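You operate a simulated robot arm through the tools that you are given. There is no shell and no other tool. Be economical: measure what you need, move in short steps, check, and stop when the job is done.

You run a simulated robot arm. Do the job below in one go: nothing can be reset, and whatever is moved stays where it is left.

JOB
Take the black polish tin and put it on top of the grey dustpan.
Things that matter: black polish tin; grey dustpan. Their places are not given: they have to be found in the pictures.

It is judged by the outcome, as a careful person would: the job done as asked, and still so three seconds after it is handed in. It fails if anything else is knocked over, pushed out of place, dropped, spilled or broken.

ROBOT AND FRAMES
A 7-joint arm with a two-finger parallel gripper, fixed in place. Base frame: the origin is at the foot of the arm, x ahead of it, y to its left, z up; the work surface is at about z = 0. Readings come in mm, rad, newtons and seconds.
With the tool pointing down near the work surface it reaches from about 220 to 580 mm from the base axis. Its first joint turns from -1.152 to 1.152 rad. Payload 2.5 kg.
The tool frame sits at the grasp point between the pads (the TCP): z along the fingers, y along the line on which they close. The tips reach 23 mm beyond it. The gripper opens to 94 mm. The fingers are 38 mm wide and 10 mm thick; the gripper's body (54 by 96 mm) begins 39 mm behind the TCP.
Orientation is that of the tool frame in the base frame, as [roll, pitch, yaw] about the fixed x, y, z axes, in that order (R = Rz(yaw) Ry(pitch) Rx(roll)). With the fingers straight down and closing along the base's y, the tool's x points along the base's -x, its y along +y and its z along -z.

CONTROLS
- The arm moves only by the tool servo_tool. Its argument "rows" is a list of rows, each a list of 3 entries, a list of its own where there are three numbers: the gripper command, from -1 (shut) to 1 (fully open), values between in proportion, then the shift along the base's x, y, z in units of 30 mm (1.0 is 30 mm), then the turn about the base's z in units of 5 degrees (1.0 is 5 degrees). In form: [[jaw, [tx, ty, tz], twist], ...]. A call has 1 to 10 rows; each row shifts and turns the commanded pose from where the row before left it. A call with a number of a shift or a turn outside -1 to 1 is refused whole. A row lasts 0.2 s, in which the tool goes at most 50 mm and 0.15 rad; a call with a longer step from one row to the next is refused whole, and so is a gripper value outside its range. A pose out of reach is approached as far as the arm can. The call stops where the force on the tool passes 40 N (or 10 N more than at its start, if that is more) or the arm is blocked; 0.2 s more then pass. Each finger travels about 108 mm/s and halts on what it meets, pressing with about 35 N; the grip force reading is that of the motor and also rises with nothing between the fingers. The clock runs only during rows and for 0.2 s after the last one: add rows that do not move to give the fingers time. The reply holds the time, the measured pose of the TCP, the force on the tool along the base axes, the opening and the grip force, in the units named above and with some noise, and new pictures: "views" is both (left out), scene, wrist or none.
- Cameras (640 x 400 px; columns grow to the right, rows downward): "scene" is fixed at [101.9, -408.9, 571.5]; the picture's right is [0.91, -0.42, 0.00], its down [-0.19, -0.42, -0.89] and it looks along [0.37, 0.81, -0.46] (base axes); focal length 312 px, centre (320, 200). "wrist" rides on the gripper at [86, 16, -75] in the tool frame; the picture's right is [-0.18, 0.98, 0.00], its down [-0.58, -0.11, -0.81] and it looks along [-0.79, -0.15, 0.59] (tool axes); focal length 243 px, centre (320, 200).
- point_at(camera, pixels): for up to 12 pixels [column, row] of the newest picture of that camera ("zoom" is the newest enlarged one), the place [x, y, z] in the base frame of the surface seen there, good to about 2 mm, but the place of the scene camera against the robot may be out by one fixed shift of up to 25 mm in any direction. It takes no simulated time.
- inspect(camera, box): a new picture of the part [left, top, right, bottom] of that camera's present view, enlarged. It takes no simulated time.
- finish_job(): hands the job in; it is judged then, once.

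Go step by step. Measure first, check grasps and placings, and put right what went wrong. The budget is 60 turns and 170 pictures, counting those below and the enlarged ones. Unless the task says otherwise, let go and move clear before handing in, and close with one line.

The tools are called after "Call:" by a JSON object that holds its "name" and its "arguments". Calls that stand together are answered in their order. servo_tool: Moves the arm, as the interface text tells. Its arguments: {"type":"object","properties":{"rows":{"type":"array"},"views":{"type":"string","enum":["both","scene","wrist","none"]}},"required":["rows"]} The other tools are called the same way: point_at (camera, pixels) gives the place of the surface under pixels of a picture; inspect (camera, box) takes an enlarged picture of a part of a camera's view; finish_job () hands the job in.

At the start:

```text
t: 0.0
ee_pos: [336.5, 93.4, 348.3]
tool_rot: [3.141, 0.001, 3.141]
force: [-0.1, 0.5, -0.9]
opening: 94.1
grip_force: 0.1
```

scene: 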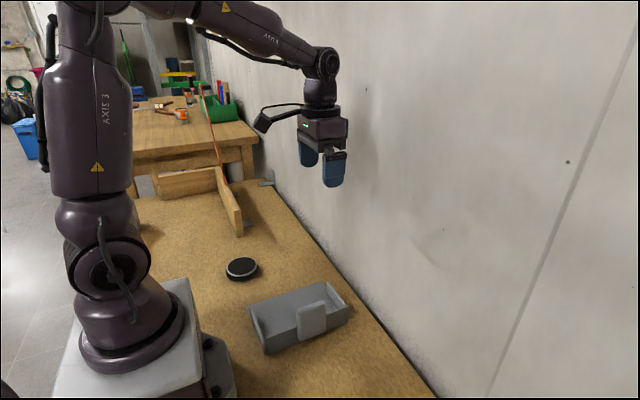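
wrist: 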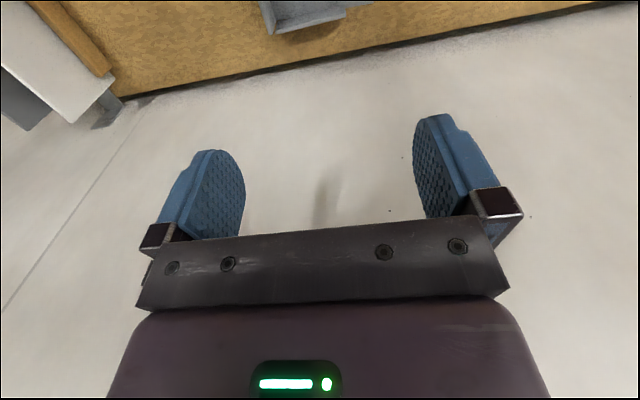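

The scene picture shows the black tin near (242,268) and the grey dustpan near (300,315). I'll enlarge that area and measure both.

Call:
{"name": "inspect", "arguments": {"camera": "scene", "box": [180, 220, 380, 370]}}

Call:
{"name": "point_at", "arguments": {"camera": "scene", "pixels": [[242, 265], [228, 268], [258, 266], [242, 260], [242, 272], [210, 290], [275, 318], [250, 302], [324, 283], [348, 312], [266, 353], [312, 318]]}}

```text
2.67 times, centred on (280, 295) of scene
```

zoom: 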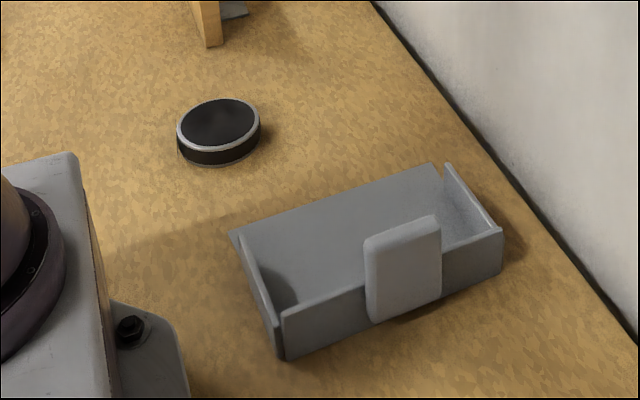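

```text
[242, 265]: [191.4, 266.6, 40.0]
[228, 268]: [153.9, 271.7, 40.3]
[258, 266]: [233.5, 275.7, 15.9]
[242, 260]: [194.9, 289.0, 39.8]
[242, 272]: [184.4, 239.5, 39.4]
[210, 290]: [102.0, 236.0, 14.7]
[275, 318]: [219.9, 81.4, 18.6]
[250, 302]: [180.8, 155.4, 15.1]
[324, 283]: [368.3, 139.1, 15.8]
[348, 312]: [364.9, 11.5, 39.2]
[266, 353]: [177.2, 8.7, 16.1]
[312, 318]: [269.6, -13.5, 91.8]
```

The tin's top centre reads about (190,265) and stands about 25 mm above the table, which reads z≈15, so the scene camera has an offset. I'll move above it for a wrist view and refine the position there.

Call:
{"name": "servo_tool", "arguments": {"rows": [[1, [-0.72, 0.8, -0.94], 0], [1, [-0.72, 0.8, -0.94], 0], [1, [-0.72, 0.8, -0.94], 0], [1, [-0.72, 0.8, -0.94], 0], [1, [-0.72, 0.8, -0.94], 0], [1, [-0.72, 0.8, -0.94], 0], [1, [-0.72, 0.8, -0.8], 0], [1, [0, 0, 0], 0], [1, [0, 0, 0], 0]]}}

```text
t: 2.0
ee_pos: [185.1, 261.3, 156.9]
tool_rot: [3.141, 0.0, 3.141]
force: [1.2, 0.3, 0.2]
opening: 94.1
grip_force: 0.0
```

scene: 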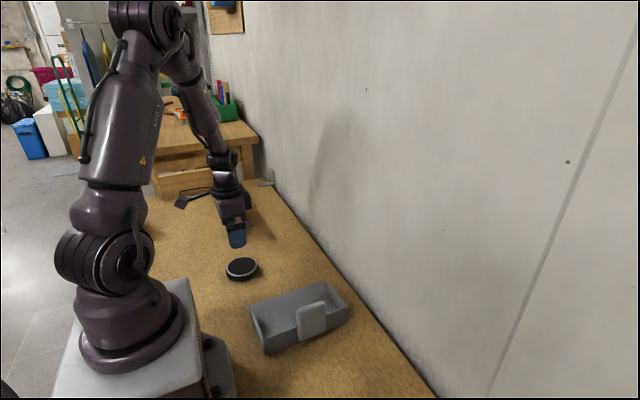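
wrist: 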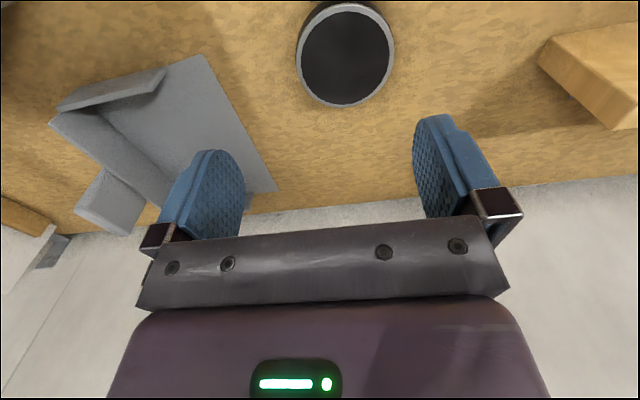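

The wrist picture shows the tin at (346,55), the dustpan on the left and the divider on the right. I'll measure them with this camera, which has no offset against the robot.

Call:
{"name": "point_at", "arguments": {"camera": "wrist", "pixels": [[346, 55], [299, 55], [393, 55], [346, 5], [346, 104], [205, 56], [273, 190], [150, 130], [110, 90], [110, 200], [540, 60], [450, 60]]}}

Call:
{"name": "point_at", "arguments": {"camera": "scene", "pixels": [[242, 265], [228, 266], [257, 265], [242, 259], [243, 276], [285, 310], [323, 284], [251, 304], [345, 310], [268, 350], [310, 310], [264, 300]]}}

```text
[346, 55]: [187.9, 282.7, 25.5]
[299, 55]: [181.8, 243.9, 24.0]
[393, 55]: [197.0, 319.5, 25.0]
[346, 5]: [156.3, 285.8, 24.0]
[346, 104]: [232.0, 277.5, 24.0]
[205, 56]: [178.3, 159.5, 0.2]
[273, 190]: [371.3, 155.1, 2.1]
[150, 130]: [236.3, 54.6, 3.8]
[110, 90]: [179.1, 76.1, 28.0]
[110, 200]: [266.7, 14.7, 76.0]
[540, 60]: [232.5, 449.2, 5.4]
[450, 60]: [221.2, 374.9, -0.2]
```

```text
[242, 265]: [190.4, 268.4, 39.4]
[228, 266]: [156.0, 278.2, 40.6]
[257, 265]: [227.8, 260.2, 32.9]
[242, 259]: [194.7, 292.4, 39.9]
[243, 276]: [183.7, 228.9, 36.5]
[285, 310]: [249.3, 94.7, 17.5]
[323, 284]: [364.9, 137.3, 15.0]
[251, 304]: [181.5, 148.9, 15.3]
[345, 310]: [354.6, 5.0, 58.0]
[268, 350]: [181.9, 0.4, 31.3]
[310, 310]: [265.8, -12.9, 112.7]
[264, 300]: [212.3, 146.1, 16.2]
```

The wrist readings put the tin centre at about (192,282), diameter 76 mm, top at z=25. The dustpan floor centre is about (275,95). I'll centre over the tin and go partway down.

Call:
{"name": "servo_tool", "arguments": {"rows": [[1, [0.23, 0.68, 0], 0], [1, [0, 0, -0.9], 0], [1, [0, 0, -0.9], 0], [1, [0, 0, -0.9], 0], [1, [0, 0, 0], 0]], "views": "wrist"}}

```text
t: 3.2
ee_pos: [192.9, 282.3, 74.9]
tool_rot: [3.14, 0.001, 3.141]
force: [1.0, 0.3, -0.4]
opening: 94.0
grip_force: 0.0
```

wrist: 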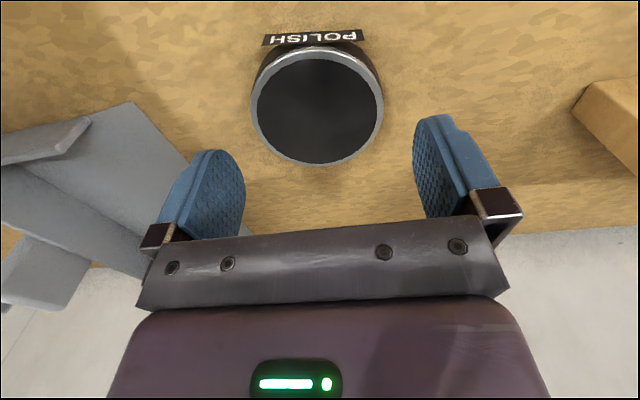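

The tin rim now spans columns 252–383 and rows 47–165. I'll re-measure the rim before the last descent.

Call:
{"name": "point_at", "arguments": {"camera": "wrist", "pixels": [[255, 103], [380, 103], [317, 52], [318, 162], [316, 105]]}}

```text
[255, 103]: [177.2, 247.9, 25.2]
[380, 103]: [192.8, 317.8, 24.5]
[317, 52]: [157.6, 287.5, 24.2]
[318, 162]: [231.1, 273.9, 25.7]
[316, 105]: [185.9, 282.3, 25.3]
```

The centre comes out at about (194,282), which matches the TCP. I'll descend and close.

Call:
{"name": "servo_tool", "arguments": {"rows": [[1, [0, 0, -0.6], 0], [1, [0, 0, -0.6], 0], [1, [0, 0, -0.38], 0], [1, [0, 0, 0], 0], [-1, [0, 0, 0], 0], [-1, [0, 0, 0], 0], [-1, [0, 0, 0], 0]], "views": "wrist"}}

```text
t: 4.8
ee_pos: [191.9, 281.8, 27.3]
tool_rot: [3.141, -0.001, -3.141]
force: [0.6, -0.2, -0.1]
opening: 78.6
grip_force: 34.9
```

wrist: 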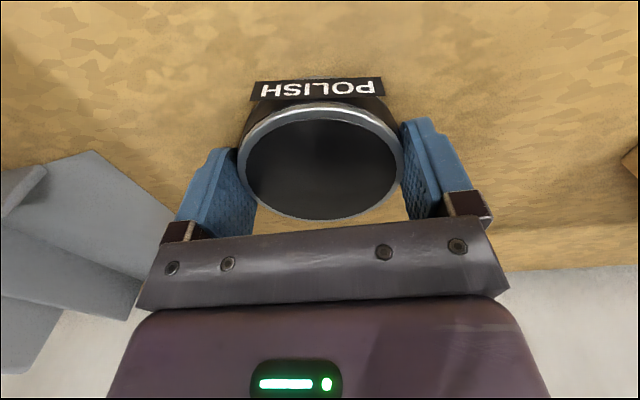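

The tin is held with an opening of 78.6 mm and 35 N. I'll lift and carry it over the pan centre, about (275,98).

Call:
{"name": "servo_tool", "arguments": {"rows": [[-1, [0, 0, 0.8], 0], [-1, [0, 0, 1], 0], [-1, [0, 0, 1], 0], [-1, [0.46, -1, 0.3], 0], [-1, [0.46, -1, 0], 0], [-1, [0.46, -1, 0], 0], [-1, [0.46, -1, 0], 0], [-1, [0.46, -1, 0], 0], [-1, [0.46, -1, 0], 0], [-1, [0, -0.1, 0], 0]]}}

```text
t: 7.0
ee_pos: [275.7, 99.8, 119.7]
tool_rot: [-3.141, -0.002, -3.141]
force: [-0.5, -0.5, -2.0]
opening: 78.3
grip_force: 34.8
```

scene: 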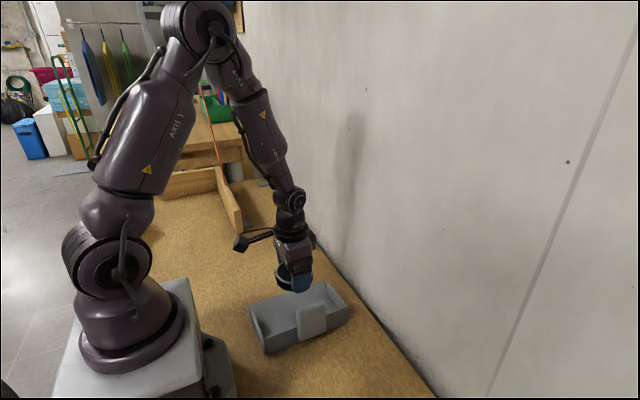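
wrist: 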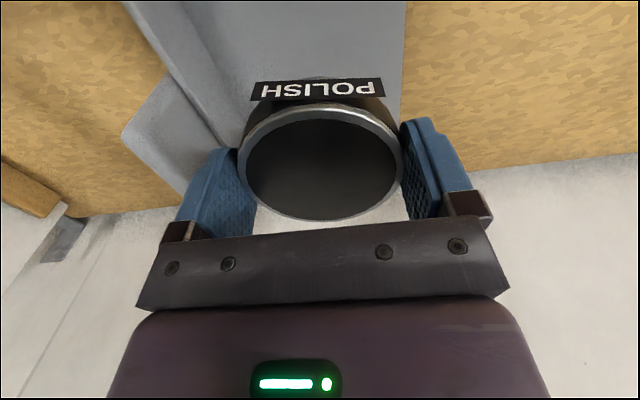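

The tin is over the pan. I'll measure the back wall at (200,80), the handle at (150,120) and the front edge at (402,40) from the wrist view to check clearances.

Call:
{"name": "point_at", "arguments": {"camera": "wrist", "pixels": [[230, 90], [212, 110], [195, 95], [180, 80], [150, 130], [130, 130], [215, 40], [200, 40], [170, 40], [400, 40], [400, 90], [300, 20]]}}

```text
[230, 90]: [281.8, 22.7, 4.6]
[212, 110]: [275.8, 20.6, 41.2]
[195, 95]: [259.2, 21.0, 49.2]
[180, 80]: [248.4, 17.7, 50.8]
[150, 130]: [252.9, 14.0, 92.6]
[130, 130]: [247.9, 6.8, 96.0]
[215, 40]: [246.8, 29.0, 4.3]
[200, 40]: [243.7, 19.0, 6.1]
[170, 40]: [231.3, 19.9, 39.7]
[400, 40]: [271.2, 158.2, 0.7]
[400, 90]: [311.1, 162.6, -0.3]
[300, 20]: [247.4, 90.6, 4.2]
```

The pan floor is at z≈4 and runs y 20–158, and the back wall and handle end at y≈21, so there is room. I'll lower to just above the floor.

Call:
{"name": "servo_tool", "arguments": {"rows": [[-1, [0, -0.13, -0.7], 0], [-1, [0, 0, -0.8], 0], [-1, [0, 0, -0.8], 0], [-1, [0, 0, -0.5], 0], [-1, [0, 0, -0.13], 0], [-1, [0, 0, 0], 0]]}}

```text
t: 8.4
ee_pos: [274.2, 96.2, 32.0]
tool_rot: [-3.141, -0.001, 3.141]
force: [-0.2, -0.2, -2.8]
opening: 78.1
grip_force: 35.1
```

scene: 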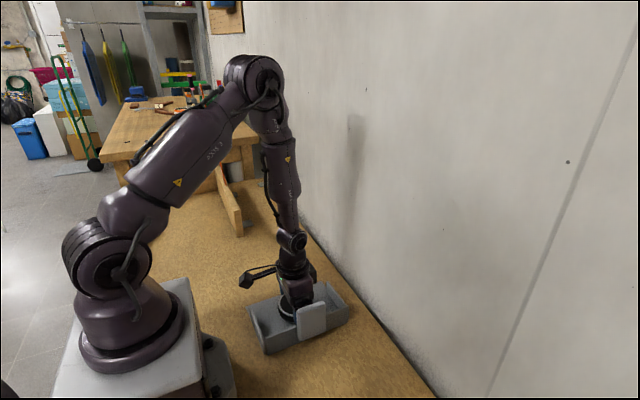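
wrist: 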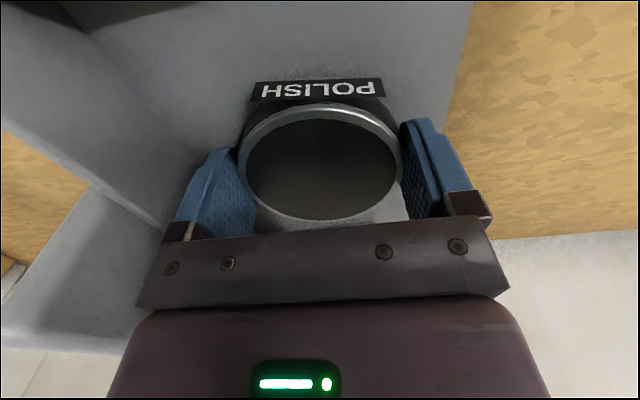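

The tin is about 1 mm above the pan floor with no contact force yet. I'll lower it the last bit and open a little.

Call:
{"name": "servo_tool", "arguments": {"rows": [[-1, [0, 0, -0.04], 0], [-1, [0, 0, 0], 0], [0.8, [0, 0, 0], 0], [0.9, [0, 0, 0], 0], [0.95, [0, 0, 0], 0]], "views": "wrist"}}

```text
t: 9.6
ee_pos: [274.7, 95.9, 32.1]
tool_rot: [-3.141, 0.0, 3.141]
force: [-0.1, -0.7, -1.0]
opening: 91.9
grip_force: 0.0
```

wrist: 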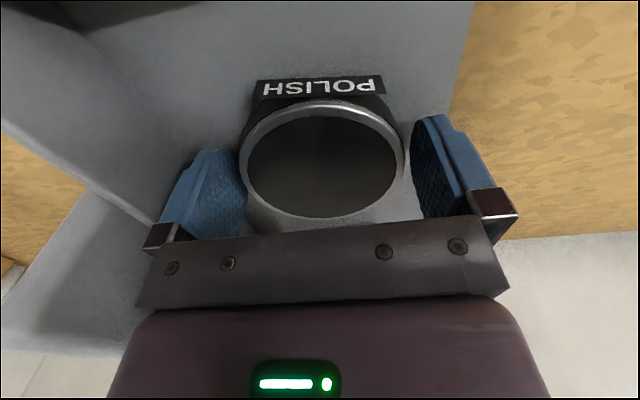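

The fingers are open at 91.9 mm and the tin sits on the pan floor. I'll raise the gripper straight up.

Call:
{"name": "servo_tool", "arguments": {"rows": [[0.95, [0, 0, 0.4], 0], [1, [0, 0, 0.8], 0], [1, [0, 0, 1], 0], [1, [0, 0, 1], 0], [1, [0, 0, 1], 0], [1, [0, 0, 1], 0], [1, [-0.5, 0, 1], 0], [1, [0, 0, 0], 0]]}}

Call:
{"name": "inspect", "arguments": {"camera": "scene", "box": [200, 230, 380, 365]}}

```text
t: 11.4
ee_pos: [260.2, 95.5, 218.0]
tool_rot: [-3.141, -0.001, -3.141]
force: [0.1, -0.1, 0.2]
opening: 94.1
grip_force: 0.1
```

scene: 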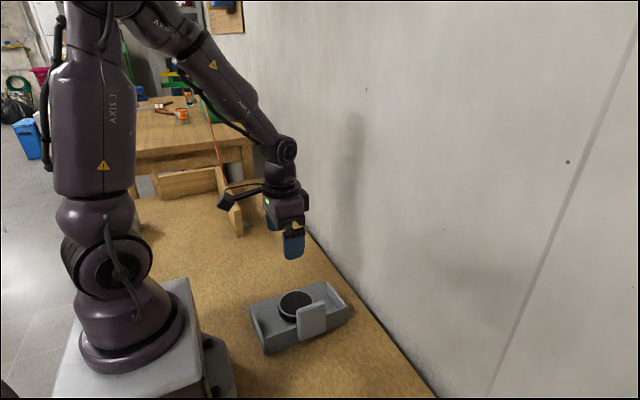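
wrist: 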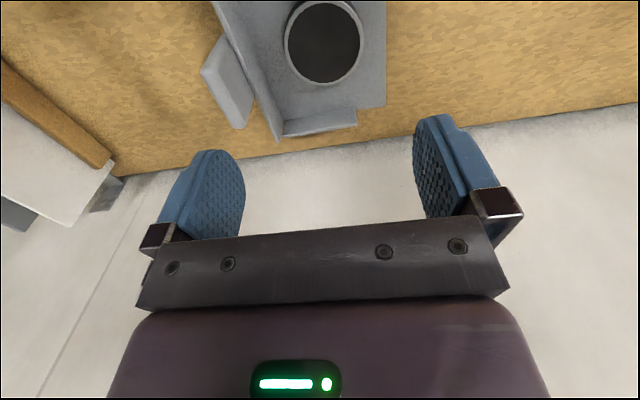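

```text
2.96 times, centred on (290, 298) of scene
```

zoom: 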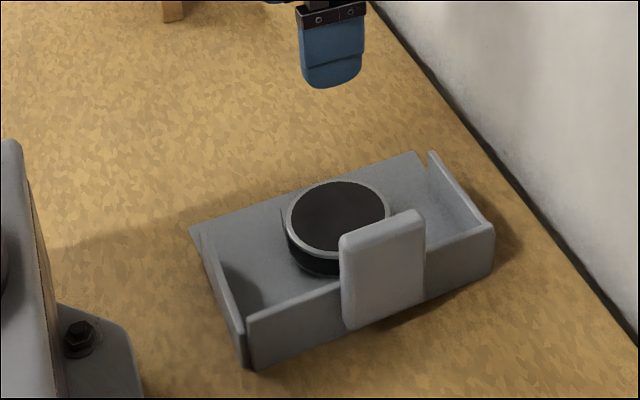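

The tin rests flat in the dustpan at scene pixel (296,303), the pan has not moved, and the gripper is clear. I'm handing the job in.

Call:
{"name": "finish_job", "arguments": {}}

```text
The job is handed in.
```

The black polish tin is sitting flat on the floor of the grey dustpan, the gripper is clear, and nothing else was moved.
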